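You operate a simulated robot arm through the tools that you are given. There is no shell and no other tool. Be economical: measure what you need, move in short steps, check, and stop when the job is done.

Carry out the task below with a simulated two-armed robot. There is one attempt and no reset: what you move stays moved.

TASK
Crimp the hose tail of the size on the hose card, then nip up the hose socket's swivel nut.
Fine: one stroke of the crimp press, and the tail back in its rack; then set the hose socket on the work plate, hold it with one hand and screw its swivel nut down with the other. Set down upright: what you pick out, hose socket.

The check looks at the end state, three seconds after you hand in, the way a careful person would. Anything else that was tipped, shoved, dropped, spilled or broken makes it a failure.

THE ROBOT
Two 7-joint arms with two-finger parallel grippers on one trunk, on a base that drives. Base frame: it is fixed to the floor where the robot stands at the start and does not move with it; the origin is under the middle of the robot, x ahead of it, y to its left, z up; the surface under the hand at the start is at about z = 0.84. Units: m, degrees, N and s.
The left shoulder is at the start at [0.05, 0.209, 1.196], the right one opposite. With the tool pointing down near the work surface each hand reaches from about 0.22 to 0.9 m from the robot's upright axis, wherever it stands, measured 20 degrees to its own side. Places, roughly: crimp nest [0.6, 0.1, 0.9]; swivel nut [0.8, 0.7, 1]; work plate [0.5, 0.4, 0.8]. Payload 4.4 kg a hand.
The tool frame of a hand sits at the grasp point between the pads (the TCP): z along the fingers, y along the line on which they close. The tips reach 0.023 m beyond it. Largest opening 0.094 m; finger width 0.038, thickness 0.01; the body of the gripper, 0.054 by 0.096 m, starts 0.039 m behind the TCP.
Orientation is that of the tool frame in the base frame, as [roll, pitch, yaw] about the fixed x, y, z axes, in that order (R = Rz(yaw) Ry(pitch) Rx(roll)). With the fingers straight down and closing along the base's y, the tool's x points along the base's -x, its y along +y and its z along -z.

THE INTERFACE
- The arms move only by the tool arm_command. It takes "left_plan", "right_plan" or both (then of equal length, played together; a hand with none holds still); each is a list of rows, each an object of numbers (a shift or turn left out is 0, a gripper value left out holds the last): "tx", "ty", "tz": the shift along the tool's x, y, z in units of 200 mm (1.0 is 200 mm); "wx", "wy", "wz": the turn, a rotation vector about the tool's x, y, z in units of 60 degrees (1.0 is 60 degrees). In form: [{"tx": .., "ty": .., "tz": .., "wx": .., "wy": .., "wz": ..}, ...]. A call has 1 to 20 rows; each row is the pose to reach, as a shift and turn from the pose commanded when the call began, along the tool's axes at that moment. "left_claw" and "right_claw" are, for a hand that has rows, the opening, from 0 (shut) to 1 (fully open), set as the call begins (left out, the last holds). A call with a number of a shift or a turn outside -1 to 1 is refused whole. A row lasts 0.2 s, in which the tool goes at most 0.05 m and 8.6 degrees; a call with a longer step from one row to the next is refused whole, and so is a gripper value outside its range. Where a pose cannot be reached the arm comes as near as it can. A force on the tool above 90 N (or 10 N above the force at the start of the call, whichever is more), or a blocked arm, ends the call early, and 0.2 s more pass. Each finger travels about 0.108 m/s and halts on what it meets, pressing with about 20 N; the grip force reading is that of the motor and also rises with nothing between the fingers. The clock runs only during rows and for 0.2 s after the last one: add rows that repeat a pose to give the fingers time. It gives the time, the measured TCP pose, the force on the tool (base axes), the opening and the grip force at its end, in the units of the frame above (readings bear some noise), with the torque about the TCP (base axes, N m) and any sound that the robot's microphone picked up.
- Cameras (640 x 400 px; columns grow to the right, rows downward): "scene" is now at [0.1552, 0.0239, 1.3811]; the picture's right is [0.27, -0.96, 0.00], its down [-0.42, -0.12, -0.90] and it looks along [0.87, 0.24, -0.44] (base axes); focal length 214 px, centre (320, 200). "left" rides on the left gripper at [0.087, -0.016, -0.074] in its tool frame; the picture's right is [0.18, 0.98, 0.00], its down [-0.58, 0.11, -0.81] and it looks along [-0.79, 0.15, 0.59] (tool axes); focal length 243 px, centre (320, 200). "right" rides on the right gripper at [0.086, 0.016, -0.075] in its tool frame; the picture's right is [-0.18, 0.98, 0.00], its down [-0.58, -0.11, -0.81] and it looks along [-0.79, -0.15, 0.59] (tool axes); focal length 243 px, centre (320, 200). There is no depth. A picture from a camera that has moved, and an enlarged one, comes with that camera's place and axes in the base frame and with its lens.
- capture(camera): a new picture of that camera. It takes no simulated time.
- lift_body(by): slides the trunk up (or, below 0, down) by that many m; the arms and the scene camera ride with it, the base frame stays. It gives what a move gives, with no picture.
- drive_base(legs): drives the robot by 1 to 6 legs, each [ahead, left, turn to the left] in m, m and degrees, along the robot's own axes; the way and the turn of a leg run together, so that a leg with both is an arc; at most 1.5 m and 180 degrees a leg. The arms and the cameras ride along, it lands a little off, and it stops where it bumps. It gives what a move gives.
- turn_head(pan, tilt): turns the head with the scene camera to pan (to the left, within 80 degrees either way) and tilt (down, from -29 to 69), counted from straight ahead of the robot. It gives what a move gives.
- inspect(camera, box): a new picture of the part [left, top, right, bottom] of that camera's present view, enlarged. It takes no simulated time.
- close_job(): hands the job in; it is judged then, once.

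Work in short steps. Places have to be worked out from the pictures, the camera data and where the tool is seen: move nearer, look again, correct. Check each grasp and each placing, and mend what went wrong. You have 120 turns and 88 pictures in all, those below and enlarged ones among them. Open the grippers and draw the arms clear of the work before you hand the job in, unless the task says otherwise; then end with one line.

The tools are called as a command line: name --argument value ..., lists and objects as JSON in quotes. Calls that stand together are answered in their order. arm_command: Moves the arms, as the interface text tells. Its arguments: {"type":"object","properties":{"left_plan":{"type":"array","items":{"type":"object","properties":{"tx":{"type":"number"},"ty":{"type":"number"},"tz":{"type":"number"},"wx":{"type":"number"},"wy":{"type":"number"},"wz":{"type":"number"}}}},"left_claw":{"type":"number"},"right_plan":{"type":"array","items":{"type":"object","properties":{"tx":{"type":"number"},"ty":{"type":"number"},"tz":{"type":"number"},"wx":{"type":"number"},"wy":{"type":"number"},"wz":{"type":"number"}}}},"right_claw":{"type":"number"}},"required":[]} The other tools are called the same way: lift_body (by) slides the trunk up or down; drive_base (legs) drives the base; turn_head (pan, tilt) turns the head that bears the scene camera; capture (camera) takes a picture; inspect (camera, box) takes an enlarged picture of a part of a camera's view; close_job () hands the job in.

At the start:

```text
time_s: 0.0
left_tcp_pos: [0.4113, 0.5122, 1.401]
left_tcp_rot: [179.9, 0.0, -179.8]
left_force: [0.3, -0.2, -1.0]
left_ft_torque: [0.01, -0.02, 0.02]
left_grip_width: 0.094
left_gripper_force: 0.0
right_tcp_pos: [0.5655, 0.0311, 1.3571]
right_tcp_rot: [180.0, 0.0, 180.0]
right_force: [0.3, -0.9, 0.0]
right_ft_torque: [0.02, 0.01, 0.0]
right_grip_width: 0.0942
right_gripper_force: 0.0
trunk travel left (down, up): [-0.275, 0.288]
robot x, y, heading: [-0.0004, -0.0035, 0.1]
head pan, tilt: [15.5, 26.1]
```

scene: 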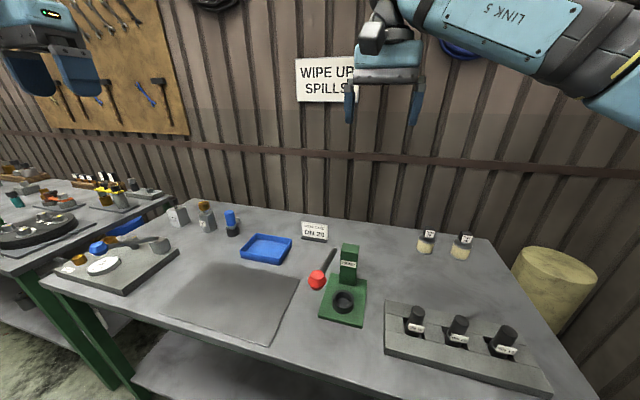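
right: 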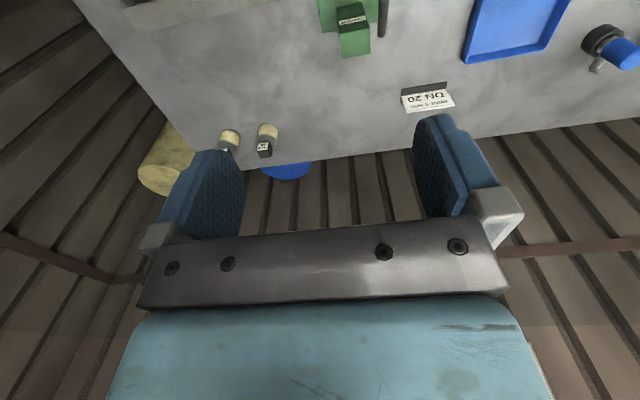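
left: 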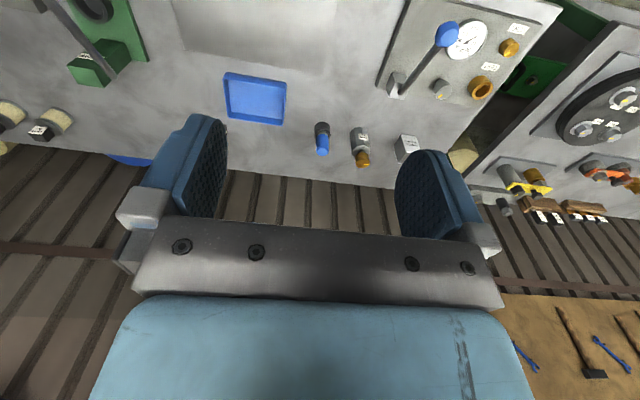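

The scene shows a rack of three tails, a press with a lever, a card, and sockets at the back. I zoom on the card and press, the rack, and the items at the back left.

inspect --camera "scene" --box '[280, 210, 400, 330]'

inspect --camera "scene" --box '[380, 280, 550, 390]'

inspect --camera "scene" --box '[50, 190, 250, 300]'

```text
3.33 times, centred on (340, 270) of scene
camera zoom: at [0.1552, 0.0239, 1.3811], right [0.27, -0.96, 0.0], down [-0.42, -0.12, -0.9], along [0.87, 0.24, -0.44], focal length 715 px, centre (253, -33)
```

zoom: 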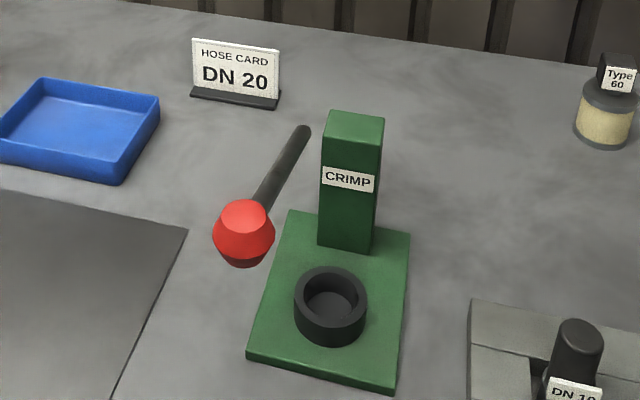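

```text
3.64 times, centred on (465, 335) of scene
camera zoom: at [0.1552, 0.0239, 1.3811], right [0.27, -0.96, 0.0], down [-0.42, -0.12, -0.9], along [0.87, 0.24, -0.44], focal length 780 px, centre (-207, -291)
```

zoom: 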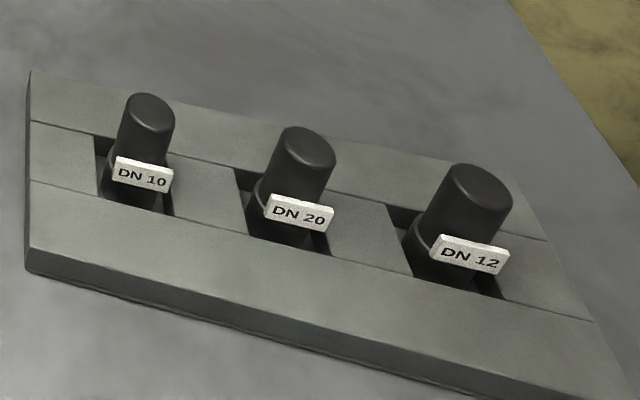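

```text
3.20 times, centred on (150, 245) of scene
camera zoom: at [0.1552, 0.0239, 1.3811], right [0.27, -0.96, 0.0], down [-0.42, -0.12, -0.9], along [0.87, 0.24, -0.44], focal length 686 px, centre (864, 56)
```

zoom: 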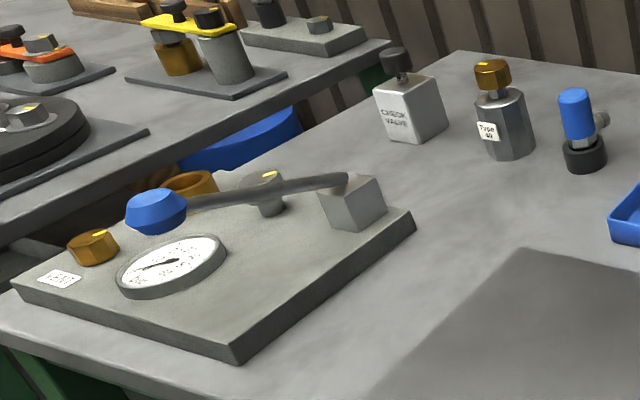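

DN 20 is the middle tail, and the hex-bodied fitting with the brass nut ("Type 40") looks like the hose socket. I draw both hands back and lower so their cameras can view the press and the back left.

arm_command --right_plan '[{"tx": 0.125, "ty": -0.06, "tz": 0.125}, {"tx": 0.25, "ty": -0.12, "tz": 0.25}, {"tx": 0.375, "ty": -0.18, "tz": 0.375}, {"tx": 0.5, "ty": -0.25, "tz": 0.5}, {"tx": 0.625, "ty": -0.3, "tz": 0.625}, {"tx": 0.75, "ty": -0.36, "tz": 0.75}, {"tx": 0.875, "ty": -0.42, "tz": 0.875}, {"tx": 1.0, "ty": -0.5, "tz": 1.0}]' --left_plan '[{"tz": 0.1}, {"tz": 0.2}, {"tz": 0.35}, {"tz": 0.5}, {"tz": 0.65}, {"tz": 0.8}, {"tz": 0.9}, {"tz": 1.0}]'

capture --camera "right"

capture --camera "left"

```text
time_s: 1.8
left_tcp_pos: [0.4101, 0.5121, 1.2014]
left_tcp_rot: [180.0, -0.1, -179.9]
left_force: [-0.3, -0.3, -0.3]
left_ft_torque: [0.05, 0.0, 0.0]
left_grip_width: 0.0942
left_gripper_force: 0.1
right_tcp_pos: [0.3647, -0.0693, 1.1589]
right_tcp_rot: [-180.0, 0.0, -180.0]
right_force: [0.4, 0.5, 0.2]
right_ft_torque: [-0.03, -0.02, 0.01]
right_grip_width: 0.0941
right_gripper_force: 0.1
trunk travel left (down, up): [-0.275, 0.288]
robot x, y, heading: [-0.0015, -0.0015, 0.0]
head pan, tilt: [15.5, 26.1]
```

```text
81 pictures are left
camera right: at [0.2781, -0.0539, 1.2321], right [0.18, 0.98, 0.0], down [0.58, -0.11, 0.81], along [0.79, -0.15, -0.59], focal length 243 px, centre (320, 200)
```

right: 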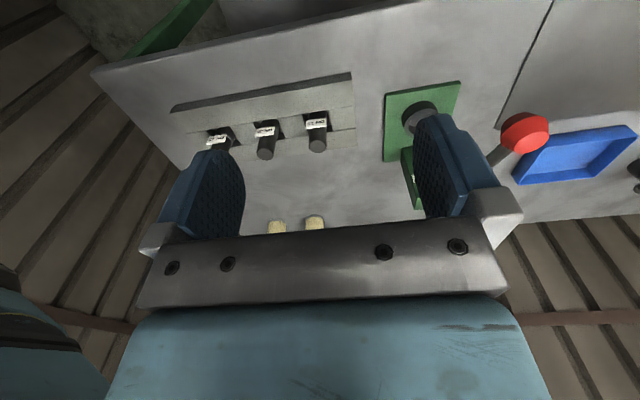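

```text
80 pictures are left
camera left: at [0.3227, 0.4954, 1.2768], right [-0.18, 0.98, 0.0], down [0.58, 0.11, 0.81], along [0.79, 0.15, -0.59], focal length 243 px, centre (320, 200)
```

left: 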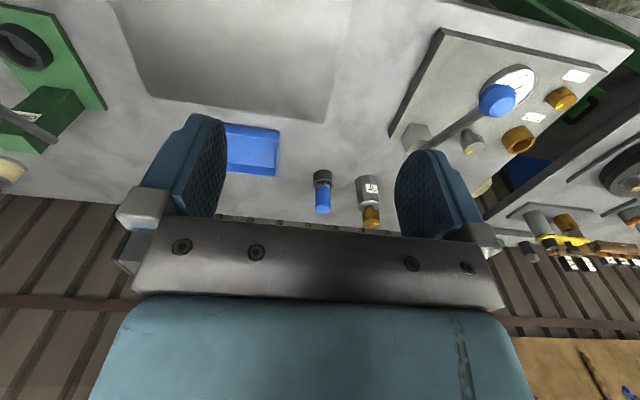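

The two views put the lever knob at about (0.47, 0.117, 1.035), raised toward me, with its pivot near (0.66, 0.117, 0.967). I zoom in with the right camera on the rack and the press.

inspect --camera "right" --box '[160, 60, 370, 190]'

inspect --camera "left" --box '[290, 150, 420, 240]'

```text
3.05 times, centred on (265, 125) of right
camera zoom: at [0.2781, -0.0539, 1.2321], right [0.18, 0.98, 0.0], down [0.58, -0.11, 0.81], along [0.79, -0.15, -0.59], focal length 739 px, centre (488, 429)
```

zoom: 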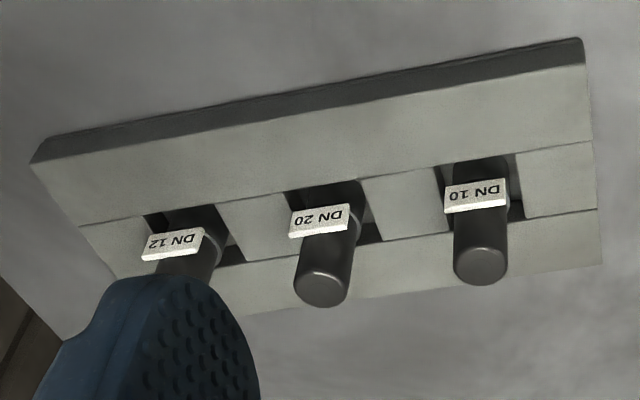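

```text
4.44 times, centred on (355, 195) of left
camera zoom: at [0.3227, 0.4954, 1.2768], right [-0.18, 0.98, 0.0], down [0.58, 0.11, 0.81], along [0.79, 0.15, -0.59], focal length 1078 px, centre (164, 222)
```

zoom: 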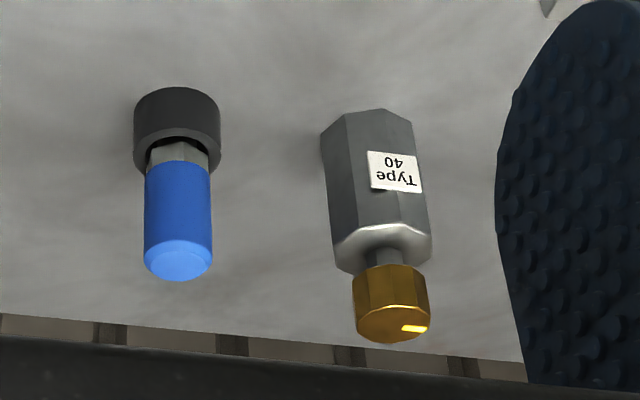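

The tail's label sits on its -x face, so I'll grip slightly behind the axis to clear it. Moving the right hand to hover above the DN 20 tail.

arm_command --right_plan '[{"tx": -0.15, "ty": -0.1, "tz": 0.09}, {"tx": -0.3, "ty": -0.2, "tz": 0.18}, {"tx": -0.45, "ty": -0.31, "tz": 0.27}, {"tx": -0.6, "ty": -0.42, "tz": 0.36}, {"tx": -0.75, "ty": -0.53, "tz": 0.45}, {"tx": -0.915, "ty": -0.64, "tz": 0.545}, {"tx": -0.915, "ty": -0.64, "tz": 0.545}]'

turn_head --pan -10 --tilt 45

capture --camera "right"

capture --camera "scene"

```text
time_s: 3.4
left_tcp_pos: [0.4094, 0.512, 1.2007]
left_tcp_rot: [-180.0, 0.2, -179.9]
left_force: [0.4, 0.0, 0.5]
left_ft_torque: [-0.03, 0.01, -0.01]
left_grip_width: 0.0942
left_gripper_force: 0.0
right_tcp_pos: [0.5486, -0.1986, 1.0502]
right_tcp_rot: [180.0, 0.1, 179.9]
right_force: [0.1, -0.4, -0.2]
right_ft_torque: [-0.01, -0.01, -0.01]
right_grip_width: 0.094
right_gripper_force: 0.1
trunk travel left (down, up): [-0.275, 0.288]
robot x, y, heading: [-0.001, -0.0009, -0.0]
head pan, tilt: [15.5, 26.1]
```

```text
time_s: 4.3
left_tcp_pos: [0.4091, 0.5121, 1.201]
left_tcp_rot: [-180.0, 0.0, -179.8]
left_force: [-0.6, 0.2, 0.8]
left_ft_torque: [-0.04, 0.02, 0.0]
left_grip_width: 0.094
left_gripper_force: 0.0
right_tcp_pos: [0.5485, -0.1997, 1.0507]
right_tcp_rot: [180.0, 0.1, -180.0]
right_force: [-0.1, -0.7, -0.2]
right_ft_torque: [0.0, -0.01, 0.0]
right_grip_width: 0.0939
right_gripper_force: 0.0
trunk travel left (down, up): [-0.275, 0.288]
robot x, y, heading: [0.0026, 0.0024, -0.1]
head pan, tilt: [-10.0, 45.0]
```

```text
77 pictures are left
camera right: at [0.4622, -0.1821, 1.1231], right [0.18, 0.98, 0.0], down [0.58, -0.11, 0.81], along [0.79, -0.15, -0.59], focal length 243 px, centre (320, 200)
```

right: 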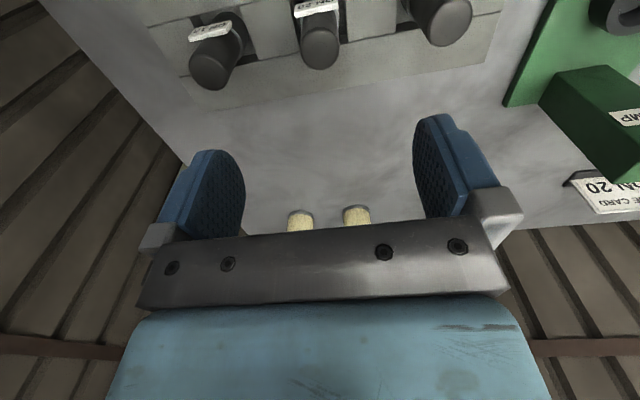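

```text
76 pictures are left
camera scene: at [0.1468, -0.0146, 1.3524], right [-0.17, -0.98, 0.0], down [-0.7, 0.12, -0.71], along [0.7, -0.12, -0.71], focal length 214 px, centre (320, 200)
```

scene: 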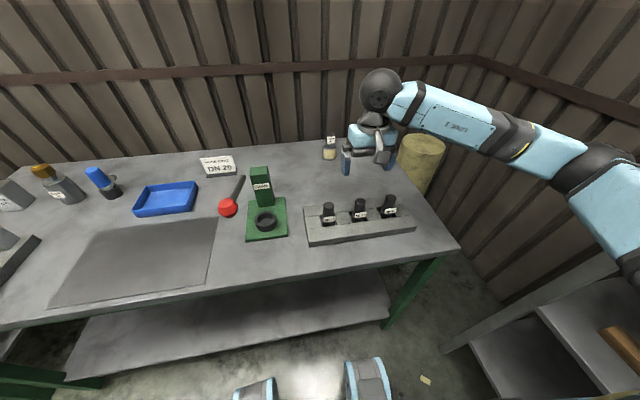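

Triangulated: DN 20 tail axis (0.535, -0.196), top at z 0.936, radius about 16 mm. I descend straight to TCP z 0.912 with the hand behind the label and then close.

arm_command --right_plan '[{"ty": 0.01, "tz": 0.15}, {"ty": 0.015, "tz": 0.3}, {"ty": 0.015, "tz": 0.45}, {"ty": 0.015, "tz": 0.6}, {"ty": 0.015, "tz": 0.69}, {"ty": 0.015, "tz": 0.69}]'

capture --camera "right"

inspect --camera "scene" --box '[290, 130, 450, 250]'

```text
time_s: 5.7
left_tcp_pos: [0.4092, 0.5129, 1.2018]
left_tcp_rot: [179.9, 0.0, 180.0]
left_force: [0.2, 0.0, -0.5]
left_ft_torque: [0.01, 0.01, 0.01]
left_grip_width: 0.0938
left_gripper_force: 0.0
right_tcp_pos: [0.5459, -0.1939, 0.9116]
right_tcp_rot: [180.0, 0.1, 179.9]
right_force: [0.4, 0.5, -0.3]
right_ft_torque: [0.02, 0.0, 0.0]
right_grip_width: 0.0943
right_gripper_force: 0.0
trunk travel left (down, up): [-0.275, 0.288]
robot x, y, heading: [-0.002, -0.0018, 0.1]
head pan, tilt: [-10.0, 45.0]
```

```text
75 pictures are left
camera right: at [0.459, -0.1771, 0.9847], right [0.18, 0.98, 0.0], down [0.58, -0.11, 0.81], along [0.79, -0.15, -0.59], focal length 243 px, centre (320, 200)
```

right: 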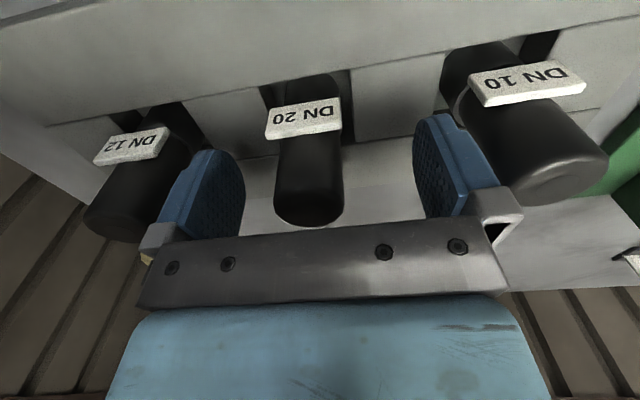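

```text
3.33 times, centred on (370, 190) of scene
camera zoom: at [0.1467, -0.0147, 1.3523], right [-0.17, -0.98, 0.0], down [-0.7, 0.12, -0.71], along [0.7, -0.12, -0.71], focal length 715 px, centre (153, 233)
```

zoom: 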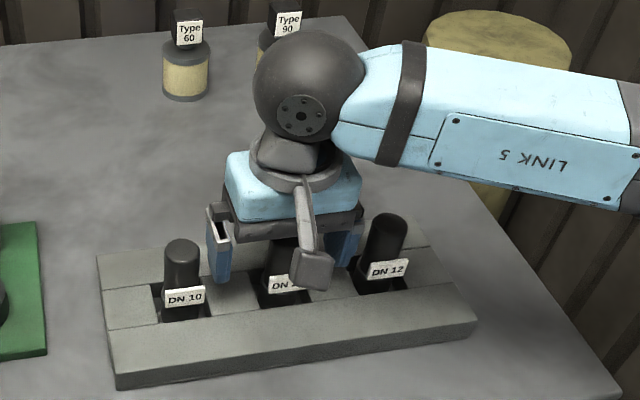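

The tail appears about 5 mm to -y of the hand's centre; I shift that way and then close gently.

arm_command --right_plan '[{"ty": -0.026}, {"ty": -0.026}]'

arm_command --right_plan '[{}, {}, {}, {}]' --right_claw 0

capture --camera "right"

```text
time_s: 6.3
left_tcp_pos: [0.409, 0.5127, 1.2017]
left_tcp_rot: [179.9, 0.0, -179.9]
left_force: [-0.5, 0.3, 0.0]
left_ft_torque: [-0.01, 0.04, -0.01]
left_grip_width: 0.0941
left_gripper_force: 0.1
right_tcp_pos: [0.5461, -0.2008, 0.9116]
right_tcp_rot: [-180.0, -0.1, -179.9]
right_force: [-0.2, -0.1, -0.4]
right_ft_torque: [-0.01, -0.04, -0.04]
right_grip_width: 0.0938
right_gripper_force: 0.0
trunk travel left (down, up): [-0.275, 0.288]
robot x, y, heading: [-0.001, -0.0027, 0.0]
head pan, tilt: [-10.0, 45.0]
```

```text
time_s: 7.3
left_tcp_pos: [0.4098, 0.5117, 1.2009]
left_tcp_rot: [180.0, -0.1, -179.9]
left_force: [-0.5, 0.5, -0.5]
left_ft_torque: [0.01, 0.01, 0.02]
left_grip_width: 0.0938
left_gripper_force: 0.0
right_tcp_pos: [0.5475, -0.2002, 0.9114]
right_tcp_rot: [-179.9, 0.0, -180.0]
right_force: [1.1, -0.1, 2.8]
right_ft_torque: [0.03, -0.02, -0.02]
right_grip_width: 0.0294
right_gripper_force: 19.5
trunk travel left (down, up): [-0.275, 0.288]
robot x, y, heading: [-0.0036, 0.0017, 0.1]
head pan, tilt: [-10.0, 45.0]
```

```text
73 pictures are left
camera right: at [0.4601, -0.1834, 0.9851], right [0.18, 0.98, 0.0], down [0.58, -0.11, 0.81], along [0.79, -0.15, -0.59], focal length 243 px, centre (320, 200)
```

right: 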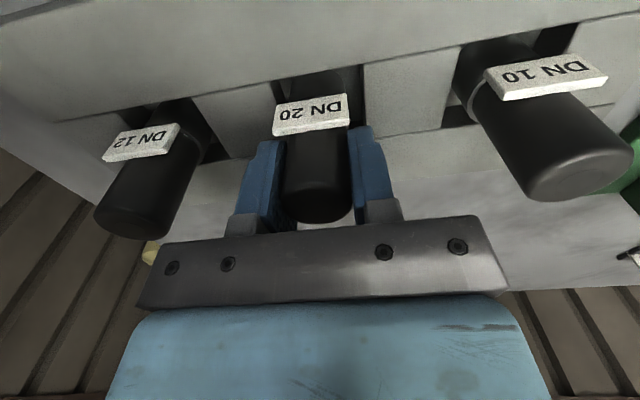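

Held at 29.4 mm. The grasp pose is (0.547, -0.200, 0.911), which I note for the return. Lifting straight up slowly and checking.

arm_command --right_plan '[{"tz": -0.1}, {"tz": -0.2}, {"tz": -0.3}, {"tz": -0.4}, {"tz": -0.5}, {"tz": -0.6}, {"tz": -0.7}, {"tz": -0.7}]'

inspect --camera "scene" --box '[220, 90, 460, 260]'

```text
time_s: 9.1
left_tcp_pos: [0.4105, 0.5109, 1.2004]
left_tcp_rot: [180.0, 0.0, -179.9]
left_force: [0.7, -0.1, 0.0]
left_ft_torque: [-0.02, -0.05, -0.02]
left_grip_width: 0.0941
left_gripper_force: 0.1
right_tcp_pos: [0.5496, -0.2003, 1.0499]
right_tcp_rot: [179.9, 0.0, -180.0]
right_force: [0.5, -0.3, -1.0]
right_ft_torque: [0.01, -0.01, 0.03]
right_grip_width: 0.0293
right_gripper_force: 20.2
trunk travel left (down, up): [-0.275, 0.288]
robot x, y, heading: [-0.0021, 0.0012, 0.1]
head pan, tilt: [-10.0, 45.0]
```

```text
2.35 times, centred on (340, 175) of scene
camera zoom: at [0.1471, -0.015, 1.3523], right [-0.17, -0.98, 0.0], down [-0.7, 0.12, -0.71], along [0.7, -0.12, -0.71], focal length 505 px, centre (273, 259)
```

zoom: 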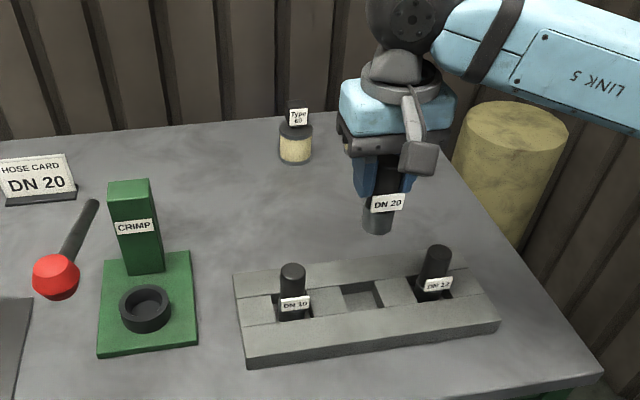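

The lever rod lies in the plane y≈0.1155 and would foul the hand's 96 mm body at the nest. I'll turn the hand 90° there, which needs a higher and more centred grip. First I put the tail back and release it.

arm_command --right_plan '[{"tz": 0.15}, {"tz": 0.3}, {"tz": 0.45}, {"tz": 0.55}, {"tz": 0.62}, {"tz": 0.67}, {"tz": 0.695}, {"tz": 0.695}]'

capture --camera "right"

```text
time_s: 10.9
left_tcp_pos: [0.4102, 0.512, 1.2015]
left_tcp_rot: [-180.0, 0.1, -179.9]
left_force: [-0.1, 0.6, -0.2]
left_ft_torque: [0.02, -0.04, 0.01]
left_grip_width: 0.094
left_gripper_force: 0.1
right_tcp_pos: [0.5474, -0.201, 0.9117]
right_tcp_rot: [-179.9, 0.2, 179.8]
right_force: [0.1, -2.8, 7.1]
right_ft_torque: [-0.12, 0.04, 0.05]
right_grip_width: 0.0294
right_gripper_force: 20.0
trunk travel left (down, up): [-0.275, 0.288]
robot x, y, heading: [0.0002, -0.0003, 0.1]
head pan, tilt: [-10.0, 45.0]
```

```text
71 pictures are left
camera right: at [0.4611, -0.184, 0.985], right [0.19, 0.98, 0.0], down [0.58, -0.11, 0.81], along [0.79, -0.15, -0.59], focal length 243 px, centre (320, 200)
```

right: 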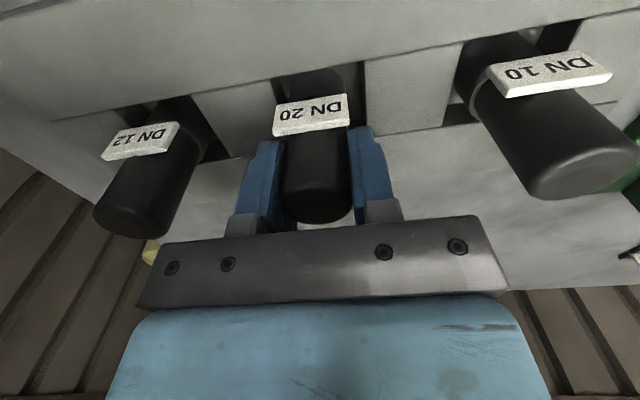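

Seated again. I open, rise 26 mm, shift 10 mm toward me and regrip above the label.

arm_command --right_plan '[{}, {}, {"tz": -0.06}, {"tz": -0.128}, {"tz": -0.128, "tx": 0.052}, {"tz": -0.128, "tx": 0.052}]' --right_claw 0.7

arm_command --right_plan '[{}, {}, {}, {}]' --right_claw 0

capture --camera "right"

```text
time_s: 12.3
left_tcp_pos: [0.4104, 0.5111, 1.1999]
left_tcp_rot: [179.9, 0.0, -179.9]
left_force: [0.5, -0.6, -0.1]
left_ft_torque: [0.01, 0.01, -0.02]
left_grip_width: 0.0941
left_gripper_force: 0.1
right_tcp_pos: [0.5371, -0.2013, 0.9361]
right_tcp_rot: [180.0, 0.0, 180.0]
right_force: [-0.9, 0.1, 0.0]
right_ft_torque: [0.02, -0.01, 0.03]
right_grip_width: 0.0658
right_gripper_force: 0.1
trunk travel left (down, up): [-0.275, 0.288]
robot x, y, heading: [0.0017, 0.0065, -0.0]
head pan, tilt: [-10.0, 45.0]
```

```text
time_s: 13.3
left_tcp_pos: [0.4102, 0.5119, 1.2016]
left_tcp_rot: [180.0, 0.0, -180.0]
left_force: [0.0, 0.5, 0.1]
left_ft_torque: [0.03, 0.01, 0.03]
left_grip_width: 0.0941
left_gripper_force: 0.0
right_tcp_pos: [0.5366, -0.2015, 0.9344]
right_tcp_rot: [-179.9, 0.0, -180.0]
right_force: [-0.7, -1.5, 0.8]
right_ft_torque: [0.03, -0.01, 0.02]
right_grip_width: 0.0289
right_gripper_force: 19.8
trunk travel left (down, up): [-0.275, 0.288]
robot x, y, heading: [-0.0013, 0.0007, 0.0]
head pan, tilt: [-10.0, 45.0]
```

```text
70 pictures are left
camera right: at [0.4503, -0.1839, 1.0094], right [0.18, 0.98, 0.0], down [0.58, -0.11, 0.81], along [0.79, -0.15, -0.59], focal length 243 px, centre (320, 200)
```

right: 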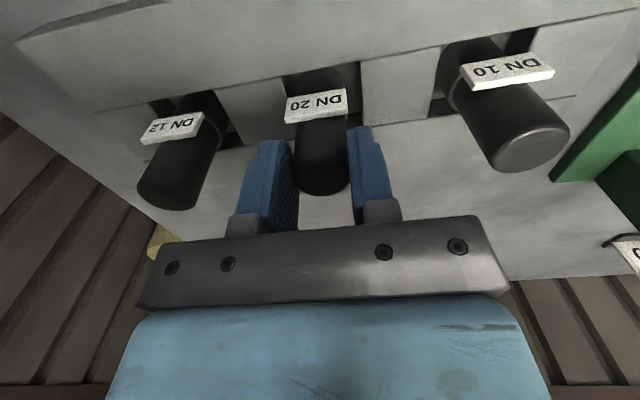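

Gripped centred above the label. Lifting 0.14 m.

arm_command --right_plan '[{"tz": -0.1}, {"tz": -0.2}, {"tz": -0.3}, {"tz": -0.4}, {"tz": -0.5}, {"tz": -0.6}, {"tz": -0.7}]'

arm_command --right_plan '[{"wz": -0.13}, {"wz": -0.26}, {"wz": -0.39}, {"wz": -0.52}, {"wz": -0.65}, {"wz": -0.75}, {"wz": -0.75}]'

arm_command --right_plan '[{"wz": -0.13}, {"wz": -0.26}, {"wz": -0.39}, {"wz": -0.52}, {"wz": -0.65}, {"wz": -0.75}, {"wz": -0.75}]'

inspect --camera "scene" --box '[220, 90, 460, 260]'

```text
time_s: 14.9
left_tcp_pos: [0.4096, 0.5115, 1.2001]
left_tcp_rot: [180.0, 0.1, -179.8]
left_force: [0.1, 1.4, 0.4]
left_ft_torque: [0.04, -0.02, -0.01]
left_grip_width: 0.0939
left_gripper_force: 0.1
right_tcp_pos: [0.5373, -0.1993, 1.0771]
right_tcp_rot: [180.0, -0.1, 179.9]
right_force: [-0.5, 0.2, -2.4]
right_ft_torque: [0.04, -0.01, 0.0]
right_grip_width: 0.0289
right_gripper_force: 19.7
trunk travel left (down, up): [-0.275, 0.288]
robot x, y, heading: [0.0035, -0.0041, 0.1]
head pan, tilt: [-10.0, 45.0]
```

```text
time_s: 16.5
left_tcp_pos: [0.4091, 0.5126, 1.2013]
left_tcp_rot: [179.9, 0.0, -180.0]
left_force: [-0.2, -0.9, 0.1]
left_ft_torque: [-0.02, -0.02, 0.0]
left_grip_width: 0.0939
left_gripper_force: 0.1
right_tcp_pos: [0.5375, -0.1995, 1.0773]
right_tcp_rot: [-179.9, 0.0, -135.0]
right_force: [0.2, -1.1, -2.4]
right_ft_torque: [0.05, -0.01, 0.0]
right_grip_width: 0.0289
right_gripper_force: 19.6
trunk travel left (down, up): [-0.275, 0.288]
robot x, y, heading: [-0.003, 0.0009, -0.1]
head pan, tilt: [-10.0, 45.0]
```

```text
time_s: 18.1
left_tcp_pos: [0.4101, 0.5145, 1.2008]
left_tcp_rot: [-180.0, -0.1, -179.9]
left_force: [0.1, 0.5, -0.1]
left_ft_torque: [0.0, 0.02, 0.02]
left_grip_width: 0.0937
left_gripper_force: 0.0
right_tcp_pos: [0.4153, -0.1613, 1.0312]
right_tcp_rot: [-173.3, -2.3, -97.7]
right_force: [-0.4, -0.4, -1.2]
right_ft_torque: [-0.04, 0.03, -0.01]
right_grip_width: 0.0291
right_gripper_force: 19.9
right hand out of reach, approached as far as the arm can: row 2, 3, 4, 5, 6, 7
trunk travel left (down, up): [-0.275, 0.288]
robot x, y, heading: [0.0004, -0.0016, 0.0]
head pan, tilt: [-10.0, 45.0]
```

```text
2.35 times, centred on (340, 175) of scene
camera zoom: at [0.1475, -0.0128, 1.3521], right [-0.17, -0.98, 0.0], down [-0.7, 0.12, -0.71], along [0.7, -0.12, -0.71], focal length 505 px, centre (273, 259)
```

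zoom: 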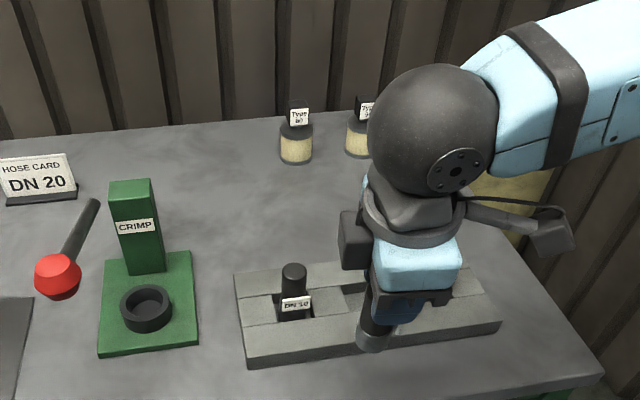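

The second half of the turn hit a joint limit, with the hand still clear. I undo it back to yaw -135 and check the rack.

arm_command --right_plan '[{"wz": 0.1}, {"wz": 0.2}, {"wz": 0.3}, {"wz": 0.4}, {"wz": 0.5}, {"wz": 0.6}, {"wz": 0.7}, {"wz": 0.75}, {"wz": 0.75}, {"wz": 0.75}]'

inspect --camera "scene" --box '[220, 90, 460, 260]'

```text
time_s: 20.3
left_tcp_pos: [0.4094, 0.5112, 1.2003]
left_tcp_rot: [-179.9, -0.1, -179.9]
left_force: [0.2, -0.3, -0.2]
left_ft_torque: [0.01, -0.02, 0.02]
left_grip_width: 0.094
left_gripper_force: 0.1
right_tcp_pos: [0.4132, -0.1656, 1.0374]
right_tcp_rot: [-173.6, 3.3, -142.5]
right_force: [-0.4, 0.6, -2.9]
right_ft_torque: [-0.02, 0.02, -0.02]
right_grip_width: 0.0286
right_gripper_force: 20.2
trunk travel left (down, up): [-0.275, 0.288]
robot x, y, heading: [-0.0002, 0.0031, 0.2]
head pan, tilt: [-10.0, 45.0]
```

```text
2.35 times, centred on (340, 175) of scene
camera zoom: at [0.147, -0.0148, 1.3523], right [-0.17, -0.98, 0.0], down [-0.7, 0.12, -0.71], along [0.7, -0.12, -0.71], focal length 505 px, centre (273, 259)
```

zoom: 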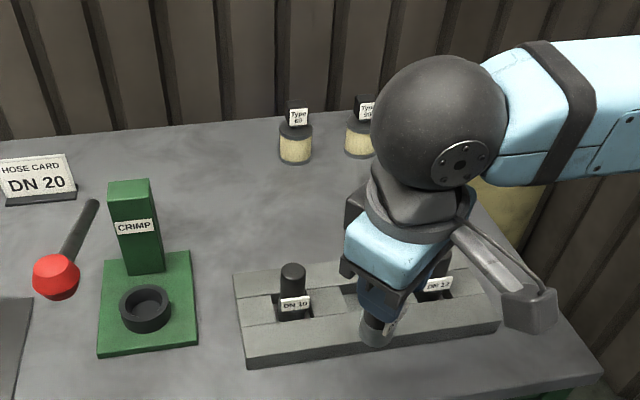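

The rack is intact (DN 10, DN 12 upright). I straighten the hand's 7° tilt and bring it up to about (0.50, -0.05, 1.12), toward the nest.

arm_command --right_plan '[{"tx": -0.05, "tz": -0.1, "wx": -0.02, "wy": 0.01}, {"tx": -0.2, "ty": 0.04, "tz": -0.2, "wx": -0.04, "wy": 0.02}, {"tx": -0.35, "ty": 0.07, "tz": -0.3, "wx": -0.06, "wy": 0.035}, {"tx": -0.5, "ty": 0.11, "tz": -0.35, "wx": -0.08, "wy": 0.045}, {"tx": -0.65, "ty": 0.14, "tz": -0.39, "wx": -0.1, "wy": 0.055}, {"tx": -0.72, "ty": 0.15, "tz": -0.394, "wx": -0.106, "wy": 0.055}, {"tx": -0.72, "ty": 0.15, "tz": -0.394, "wx": -0.106, "wy": 0.055}]'

```text
time_s: 21.9
left_tcp_pos: [0.41, 0.5127, 1.2007]
left_tcp_rot: [-180.0, -0.1, -179.9]
left_force: [0.1, 0.3, 1.2]
left_ft_torque: [0.02, 0.03, 0.01]
left_grip_width: 0.0938
left_gripper_force: 0.0
right_tcp_pos: [0.4992, -0.0487, 1.117]
right_tcp_rot: [179.9, -0.1, -142.6]
right_force: [-0.4, 0.4, -1.8]
right_ft_torque: [-0.03, 0.05, 0.01]
right_grip_width: 0.029
right_gripper_force: 19.6
trunk travel left (down, up): [-0.275, 0.288]
robot x, y, heading: [0.0028, -0.0005, -0.1]
head pan, tilt: [-10.0, 45.0]
```

The hand is upright. I test a bit more yaw here (to about -117) in small steps.

arm_command --right_plan '[{"wz": -0.1}, {"wz": -0.2}, {"wz": -0.3}, {"wz": -0.4}, {"wz": -0.43}]'

```text
time_s: 23.1
left_tcp_pos: [0.4099, 0.5118, 1.2006]
left_tcp_rot: [-180.0, -0.1, -180.0]
left_force: [-0.8, 0.3, 0.6]
left_ft_torque: [0.01, -0.01, 0.03]
left_grip_width: 0.0939
left_gripper_force: 0.1
right_tcp_pos: [0.4997, -0.0487, 1.1194]
right_tcp_rot: [-180.0, -0.1, -116.7]
right_force: [0.0, 0.6, -1.5]
right_ft_torque: [-0.02, 0.03, -0.02]
right_grip_width: 0.029
right_gripper_force: 19.2
trunk travel left (down, up): [-0.275, 0.288]
robot x, y, heading: [0.002, 0.0019, -0.2]
head pan, tilt: [-10.0, 45.0]
```

Reached fine. Next I move high over the nest, then turn the rest to yaw -90.

arm_command --right_plan '[{"tx": -0.165, "ty": -0.008, "wz": -0.07}, {"tx": -0.33, "ty": -0.016, "wz": -0.14}, {"tx": -0.5, "ty": -0.024, "wz": -0.22}, {"tx": -0.66, "ty": -0.032, "wz": -0.3}, {"tx": -0.66, "ty": -0.032, "wz": -0.37}, {"tx": -0.66, "ty": -0.032, "wz": -0.445}, {"tx": -0.66, "ty": -0.032, "wz": -0.445}]'

turn_head --pan 8 --tilt 45

capture --camera "scene"

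capture --camera "right"

```text
time_s: 24.7
left_tcp_pos: [0.4121, 0.5147, 1.198]
left_tcp_rot: [-179.9, -0.2, -179.8]
left_force: [0.6, 0.7, -0.7]
left_ft_torque: [-0.06, 0.06, 0.0]
left_grip_width: 0.094
left_gripper_force: 0.0
right_tcp_pos: [0.509, 0.0748, 1.1082]
right_tcp_rot: [-174.6, 10.4, -98.9]
right_force: [1.9, -4.2, 0.2]
right_ft_torque: [-0.42, 0.09, -0.06]
right_grip_width: 0.0293
right_gripper_force: 20.3
right hand out of reach, approached as far as the arm can: row 3, 4, 5, 6, 7
trunk travel left (down, up): [-0.275, 0.288]
robot x, y, heading: [0.0018, 0.0013, 0.0]
head pan, tilt: [-10.0, 45.0]
```

```text
time_s: 25.5
left_tcp_pos: [0.4107, 0.5125, 1.2011]
left_tcp_rot: [180.0, 0.0, -179.9]
left_force: [-0.7, -0.2, 0.3]
left_ft_torque: [-0.03, 0.0, 0.0]
left_grip_width: 0.0942
left_gripper_force: 0.0
right_tcp_pos: [0.5062, 0.0705, 1.1093]
right_tcp_rot: [-174.4, 10.4, -98.7]
right_force: [0.0, 0.2, -2.5]
right_ft_torque: [-0.03, 0.01, 0.0]
right_grip_width: 0.0287
right_gripper_force: 19.6
trunk travel left (down, up): [-0.275, 0.288]
robot x, y, heading: [-0.0005, -0.0012, 0.2]
head pan, tilt: [8.0, 45.0]
```

```text
67 pictures are left
camera scene: at [0.1471, 0.0102, 1.3524], right [0.14, -0.99, 0.0], down [-0.7, -0.1, -0.71], along [0.7, 0.1, -0.71], focal length 214 px, centre (320, 200)
```

scene: 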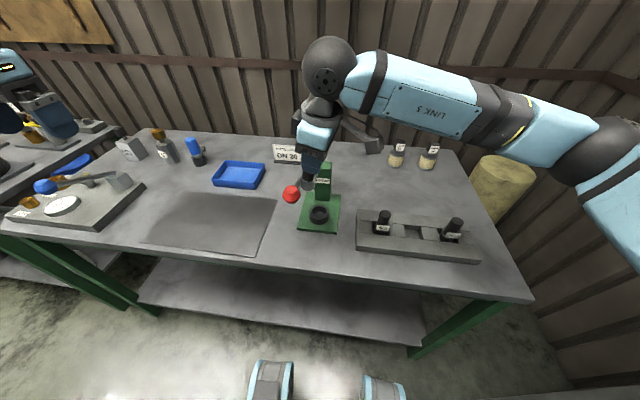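

```text
66 pictures are left
camera right: at [0.4673, -0.0218, 1.1651], right [-0.94, 0.35, -0.06], down [0.09, 0.41, 0.91], along [0.34, 0.84, -0.42], focal length 243 px, centre (320, 200)
```

right: 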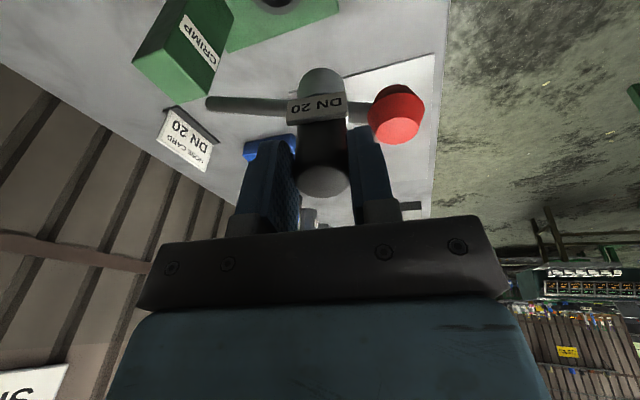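

The arm reaches its limit here and the tail hangs close to the lever, so I back off toward -y and straighten.

arm_command --right_plan '[{"tx": 0.1, "ty": -0.02, "tz": -0.04}, {"tx": 0.25, "ty": -0.05, "tz": -0.1, "wx": -0.02, "wy": 0.04}, {"tx": 0.4, "ty": -0.08, "tz": -0.17, "wx": -0.046, "wy": 0.087}, {"tx": 0.556, "ty": -0.115, "tz": -0.245, "wx": -0.07, "wy": 0.13}, {"tx": 0.556, "ty": -0.115, "tz": -0.245, "wx": -0.092, "wy": 0.174}, {"tx": 0.556, "ty": -0.115, "tz": -0.245, "wx": -0.092, "wy": 0.174}]'

inspect --camera "scene" --box '[240, 100, 480, 260]'

```text
time_s: 26.9
left_tcp_pos: [0.4109, 0.5151, 1.1996]
left_tcp_rot: [-179.9, -0.1, -179.9]
left_force: [0.6, 0.4, 0.1]
left_ft_torque: [-0.03, 0.03, 0.03]
left_grip_width: 0.0941
left_gripper_force: 0.1
right_tcp_pos: [0.5023, -0.0514, 1.0888]
right_tcp_rot: [-173.2, 7.8, -102.2]
right_force: [0.4, 0.4, -3.2]
right_ft_torque: [-0.05, 0.01, 0.0]
right_grip_width: 0.0291
right_gripper_force: 20.0
right hand out of reach, approached as far as the arm can: row 2, 3, 4, 5, 6
trunk travel left (down, up): [-0.275, 0.288]
robot x, y, heading: [-0.0014, -0.0007, 0.1]
head pan, tilt: [8.0, 45.0]
```

```text
2.50 times, centred on (360, 180) of scene
camera zoom: at [0.1482, 0.0134, 1.3521], right [0.14, -0.99, 0.0], down [-0.7, -0.1, -0.71], along [0.7, 0.1, -0.71], focal length 536 px, centre (220, 250)
```

zoom: 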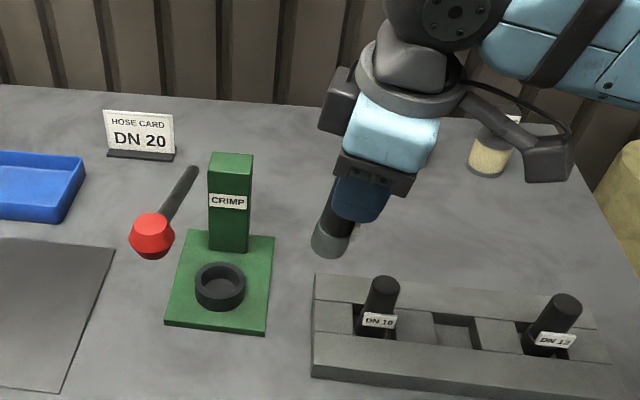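

Vertical yaw beyond about -115 isn't available from this base position. The forearm has to come from further right, so I first straighten, turn back to about -138 and rise.

arm_command --right_plan '[{"tx": -0.006, "ty": -0.005, "tz": -0.04, "wx": -0.012, "wy": 0.028, "wz": 0.1}, {"tx": -0.012, "ty": -0.01, "tz": -0.08, "wx": -0.024, "wy": 0.055, "wz": 0.2}, {"tx": -0.018, "ty": -0.015, "tz": -0.12, "wx": -0.036, "wy": 0.083, "wz": 0.3}, {"tx": -0.024, "ty": -0.02, "tz": -0.16, "wx": -0.048, "wy": 0.11, "wz": 0.4}, {"tx": -0.03, "ty": -0.025, "tz": -0.2, "wx": -0.06, "wy": 0.138, "wz": 0.5}, {"tx": -0.034, "ty": -0.029, "tz": -0.245, "wx": -0.072, "wy": 0.166, "wz": 0.6}, {"tx": -0.034, "ty": -0.029, "tz": -0.245, "wx": -0.072, "wy": 0.166, "wz": 0.6}]'

```text
time_s: 28.5
left_tcp_pos: [0.4098, 0.5117, 1.2011]
left_tcp_rot: [180.0, 0.0, -179.8]
left_force: [-0.2, -0.3, 0.3]
left_ft_torque: [-0.05, 0.02, 0.02]
left_grip_width: 0.0942
left_gripper_force: 0.0
right_tcp_pos: [0.5058, -0.0561, 1.1443]
right_tcp_rot: [179.8, -0.3, -138.8]
right_force: [-0.5, 0.1, -2.0]
right_ft_torque: [0.01, 0.03, -0.05]
right_grip_width: 0.0287
right_gripper_force: 20.3
trunk travel left (down, up): [-0.275, 0.288]
robot x, y, heading: [-0.0022, -0.0015, -0.3]
head pan, tilt: [8.0, 45.0]
```

Before driving sideways I look at the right side for clearance.

turn_head --pan -60 --tilt 50

capture --camera "scene"

```text
time_s: 29.9
left_tcp_pos: [0.41, 0.512, 1.2006]
left_tcp_rot: [-180.0, 0.1, -180.0]
left_force: [-0.5, 0.3, -0.3]
left_ft_torque: [-0.01, 0.01, 0.02]
left_grip_width: 0.0939
left_gripper_force: 0.0
right_tcp_pos: [0.5059, -0.0556, 1.144]
right_tcp_rot: [179.9, -0.2, -138.7]
right_force: [0.8, -0.2, -2.1]
right_ft_torque: [-0.03, 0.02, 0.0]
right_grip_width: 0.0286
right_gripper_force: 19.7
trunk travel left (down, up): [-0.275, 0.288]
robot x, y, heading: [-0.0021, -0.0003, 0.2]
head pan, tilt: [-60.0, 50.0]
```

```text
64 pictures are left
camera scene: at [0.1055, -0.0673, 1.3454], right [-0.87, -0.5, 0.0], down [-0.38, 0.66, -0.64], along [0.32, -0.56, -0.77], focal length 214 px, centre (320, 200)
```

scene: 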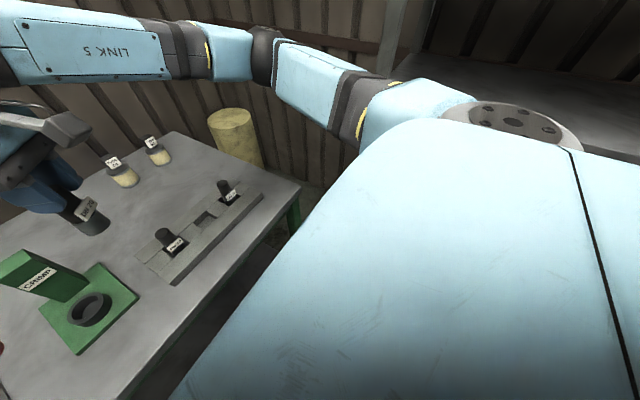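

Side clearance is unclear, so I test whether the left arm turns the other way more freely: rotating the left hand by +90° yaw in free space.

arm_command --left_plan '[{"wz": -0.14}, {"wz": -0.28}, {"wz": -0.42}, {"wz": -0.56}, {"wz": -0.7}, {"wz": -0.84}, {"wz": -0.95}]'

arm_command --left_plan '[{"wz": -0.14}, {"wz": -0.28}, {"wz": -0.42}, {"wz": -0.56}, {"wz": -0.7}, {"wz": -0.84}, {"wz": -0.95}]'

```text
time_s: 31.5
left_tcp_pos: [0.4108, 0.5127, 1.2003]
left_tcp_rot: [-180.0, 0.0, -122.9]
left_force: [-0.8, 0.2, 0.0]
left_ft_torque: [0.0, 0.01, 0.02]
left_grip_width: 0.0942
left_gripper_force: 0.0
right_tcp_pos: [0.506, -0.0565, 1.1426]
right_tcp_rot: [179.8, -0.3, -138.8]
right_force: [0.3, 0.6, -2.6]
right_ft_torque: [-0.03, 0.02, 0.01]
right_grip_width: 0.0291
right_gripper_force: 20.3
trunk travel left (down, up): [-0.275, 0.288]
robot x, y, heading: [-0.0002, -0.0016, -0.1]
head pan, tilt: [-60.0, 50.0]
```

```text
time_s: 33.1
left_tcp_pos: [0.4106, 0.5127, 1.2009]
left_tcp_rot: [180.0, -0.1, -65.8]
left_force: [-0.6, 0.8, 0.0]
left_ft_torque: [0.0, -0.03, 0.02]
left_grip_width: 0.0942
left_gripper_force: 0.0
right_tcp_pos: [0.507, -0.0575, 1.1423]
right_tcp_rot: [179.9, -0.3, -138.7]
right_force: [-0.5, 0.2, -1.6]
right_ft_torque: [-0.01, -0.03, 0.01]
right_grip_width: 0.0291
right_gripper_force: 20.1
trunk travel left (down, up): [-0.275, 0.288]
robot x, y, heading: [-0.0034, 0.0007, 0.2]
head pan, tilt: [-60.0, 50.0]
```

The left hand turns freely to φ=114°. I push on another 36° to cover what the nest position would need.

arm_command --left_plan '[{"wz": -0.14}, {"wz": -0.28}, {"wz": -0.42}, {"wz": -0.56}, {"wz": -0.6}]'

```text
time_s: 34.3
left_tcp_pos: [0.4106, 0.5121, 1.2006]
left_tcp_rot: [179.9, -0.1, -29.9]
left_force: [0.5, 0.1, 0.2]
left_ft_torque: [-0.02, -0.03, -0.01]
left_grip_width: 0.0939
left_gripper_force: 0.0
right_tcp_pos: [0.5052, -0.0557, 1.1424]
right_tcp_rot: [179.8, -0.3, -138.7]
right_force: [0.3, 0.8, -1.3]
right_ft_torque: [-0.02, 0.01, 0.0]
right_grip_width: 0.0287
right_gripper_force: 19.7
trunk travel left (down, up): [-0.275, 0.288]
robot x, y, heading: [0.0004, -0.0002, -0.1]
head pan, tilt: [-60.0, 50.0]
```

The left arm has the wrist range, so it will carry the tail to the press. First the right hand returns over the rack slot at yaw 180.

arm_command --right_plan '[{"tx": 0.06, "ty": -0.108, "tz": 0, "wz": 0.12}, {"tx": 0.12, "ty": -0.216, "tz": 0.05, "wz": 0.24}, {"tx": 0.18, "ty": -0.325, "tz": 0.1, "wz": 0.36}, {"tx": 0.24, "ty": -0.433, "tz": 0.2, "wz": 0.48}, {"tx": 0.3, "ty": -0.541, "tz": 0.3, "wz": 0.6}, {"tx": 0.363, "ty": -0.649, "tz": 0.34, "wz": 0.687}, {"tx": 0.363, "ty": -0.649, "tz": 0.34, "wz": 0.687}]'

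turn_head --pan -10 --tilt 45

capture --camera "right"

inspect --camera "scene" --box '[280, 100, 460, 250]'

```text
time_s: 35.9
left_tcp_pos: [0.4113, 0.5128, 1.2009]
left_tcp_rot: [180.0, 0.0, -29.9]
left_force: [0.0, 0.1, 0.0]
left_ft_torque: [-0.01, -0.02, -0.02]
left_grip_width: 0.0941
left_gripper_force: 0.0
right_tcp_pos: [0.5386, -0.2015, 1.0748]
right_tcp_rot: [179.9, -0.3, 180.0]
right_force: [-0.4, -1.0, -1.4]
right_ft_torque: [0.01, 0.02, -0.02]
right_grip_width: 0.0287
right_gripper_force: 19.5
trunk travel left (down, up): [-0.275, 0.288]
robot x, y, heading: [-0.0038, 0.0022, 0.0]
head pan, tilt: [-60.0, 50.0]
```

```text
time_s: 37.1
left_tcp_pos: [0.4105, 0.5121, 1.202]
left_tcp_rot: [-179.9, 0.1, -29.9]
left_force: [0.1, 0.5, 0.0]
left_ft_torque: [-0.02, -0.02, 0.04]
left_grip_width: 0.0937
left_gripper_force: 0.0
right_tcp_pos: [0.5391, -0.2006, 1.0733]
right_tcp_rot: [180.0, -0.3, -180.0]
right_force: [-0.2, 0.6, -2.2]
right_ft_torque: [-0.02, -0.01, 0.02]
right_grip_width: 0.0289
right_gripper_force: 19.8
trunk travel left (down, up): [-0.275, 0.288]
robot x, y, heading: [0.0004, -0.0014, 0.1]
head pan, tilt: [-10.0, 45.0]
```

```text
63 pictures are left
camera right: at [0.4514, -0.1842, 1.1483], right [0.18, 0.98, 0.0], down [0.59, -0.11, 0.8], along [0.79, -0.15, -0.6], focal length 243 px, centre (320, 200)
```

right: 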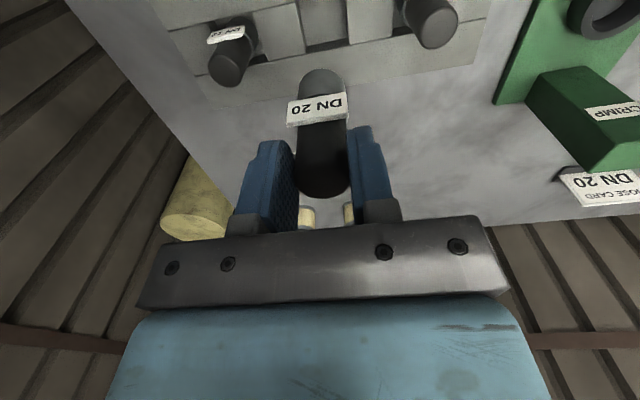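

```text
2.67 times, centred on (370, 175) of scene
camera zoom: at [0.147, -0.0149, 1.3523], right [-0.17, -0.98, 0.0], down [-0.7, 0.12, -0.71], along [0.7, -0.12, -0.71], focal length 572 px, centre (187, 267)
```

zoom: 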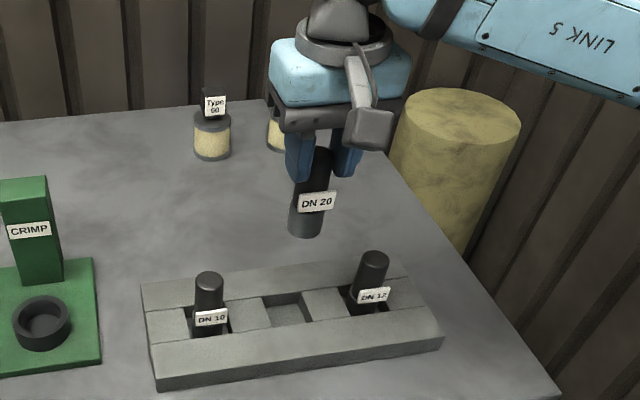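

The tail sits in the hand just as before (the label is at the same pixel). Lowering into the slot and releasing.

arm_command --right_plan '[{"tx": 0.01, "tz": 0.15}, {"tx": 0.01, "tz": 0.3}, {"tx": 0.01, "tz": 0.45}, {"tx": 0.01, "tz": 0.55}, {"tx": 0.01, "tz": 0.63}, {"tx": 0.01, "tz": 0.68}, {"tx": 0.01, "tz": 0.7}, {"tx": 0.01, "tz": 0.7}]'

capture --camera "right"

```text
time_s: 38.9
left_tcp_pos: [0.4088, 0.5133, 1.2012]
left_tcp_rot: [179.9, -0.1, -29.9]
left_force: [-0.1, 0.3, 0.6]
left_ft_torque: [-0.03, -0.03, 0.01]
left_grip_width: 0.0941
left_gripper_force: 0.1
right_tcp_pos: [0.5337, -0.2003, 0.937]
right_tcp_rot: [180.0, -0.1, -179.9]
right_force: [3.1, -1.3, 10.7]
right_ft_torque: [-0.11, -0.55, -0.01]
right_grip_width: 0.0288
right_gripper_force: 20.5
trunk travel left (down, up): [-0.275, 0.288]
robot x, y, heading: [0.0029, 0.0013, -0.1]
head pan, tilt: [-10.0, 45.0]
```

```text
61 pictures are left
camera right: at [0.4473, -0.184, 1.01], right [0.18, 0.98, 0.0], down [0.58, -0.11, 0.81], along [0.79, -0.15, -0.59], focal length 243 px, centre (320, 200)
```

right: 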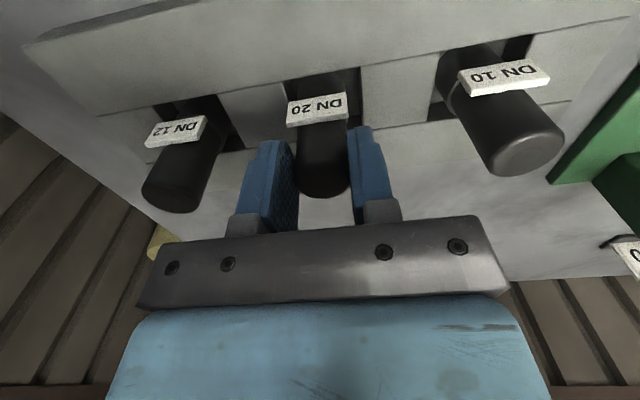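

It's in its slot with 10 N bottom contact. I release, rise and look.

arm_command --right_plan '[{}, {}, {"tz": -0.1}, {"tz": -0.25}, {"tz": -0.45}, {"tz": -0.65}, {"tz": -0.85}, {"tz": -1.0}]' --right_claw 0.7

arm_command --right_plan '[{"tx": 0.2}, {"tx": 0.4, "ty": -0.1}, {"tx": 0.6, "ty": -0.25}, {"tx": 0.8, "ty": -0.45}, {"tx": 0.9, "ty": -0.65}, {"tx": 1.0, "ty": -0.8}]' --left_plan '[{"wz": 0.14}, {"wz": 0.28}, {"wz": 0.42}, {"wz": 0.56}, {"wz": 0.7}, {"wz": 0.84}]'

inspect --camera "scene" --box '[200, 140, 440, 260]'

```text
time_s: 40.7
left_tcp_pos: [0.4103, 0.5125, 1.2008]
left_tcp_rot: [180.0, -0.1, -29.9]
left_force: [-0.4, -0.6, 0.2]
left_ft_torque: [-0.04, 0.0, 0.0]
left_grip_width: 0.0941
left_gripper_force: 0.0
right_tcp_pos: [0.5317, -0.201, 1.1358]
right_tcp_rot: [180.0, -0.3, -179.9]
right_force: [1.0, 0.2, -0.4]
right_ft_torque: [0.01, -0.03, -0.01]
right_grip_width: 0.0659
right_gripper_force: 0.0
trunk travel left (down, up): [-0.275, 0.288]
robot x, y, heading: [-0.0005, 0.0001, 0.1]
head pan, tilt: [-10.0, 45.0]
```

```text
refused: row 4 steps farther than a row can; nothing moved
```

```text
2.67 times, centred on (320, 200) of scene
camera zoom: at [0.1466, -0.0143, 1.3523], right [-0.17, -0.98, 0.0], down [-0.7, 0.12, -0.71], along [0.7, -0.12, -0.71], focal length 572 px, centre (320, 200)
```

zoom: 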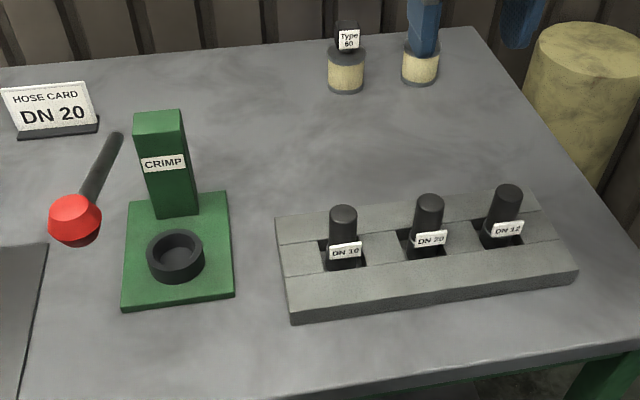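

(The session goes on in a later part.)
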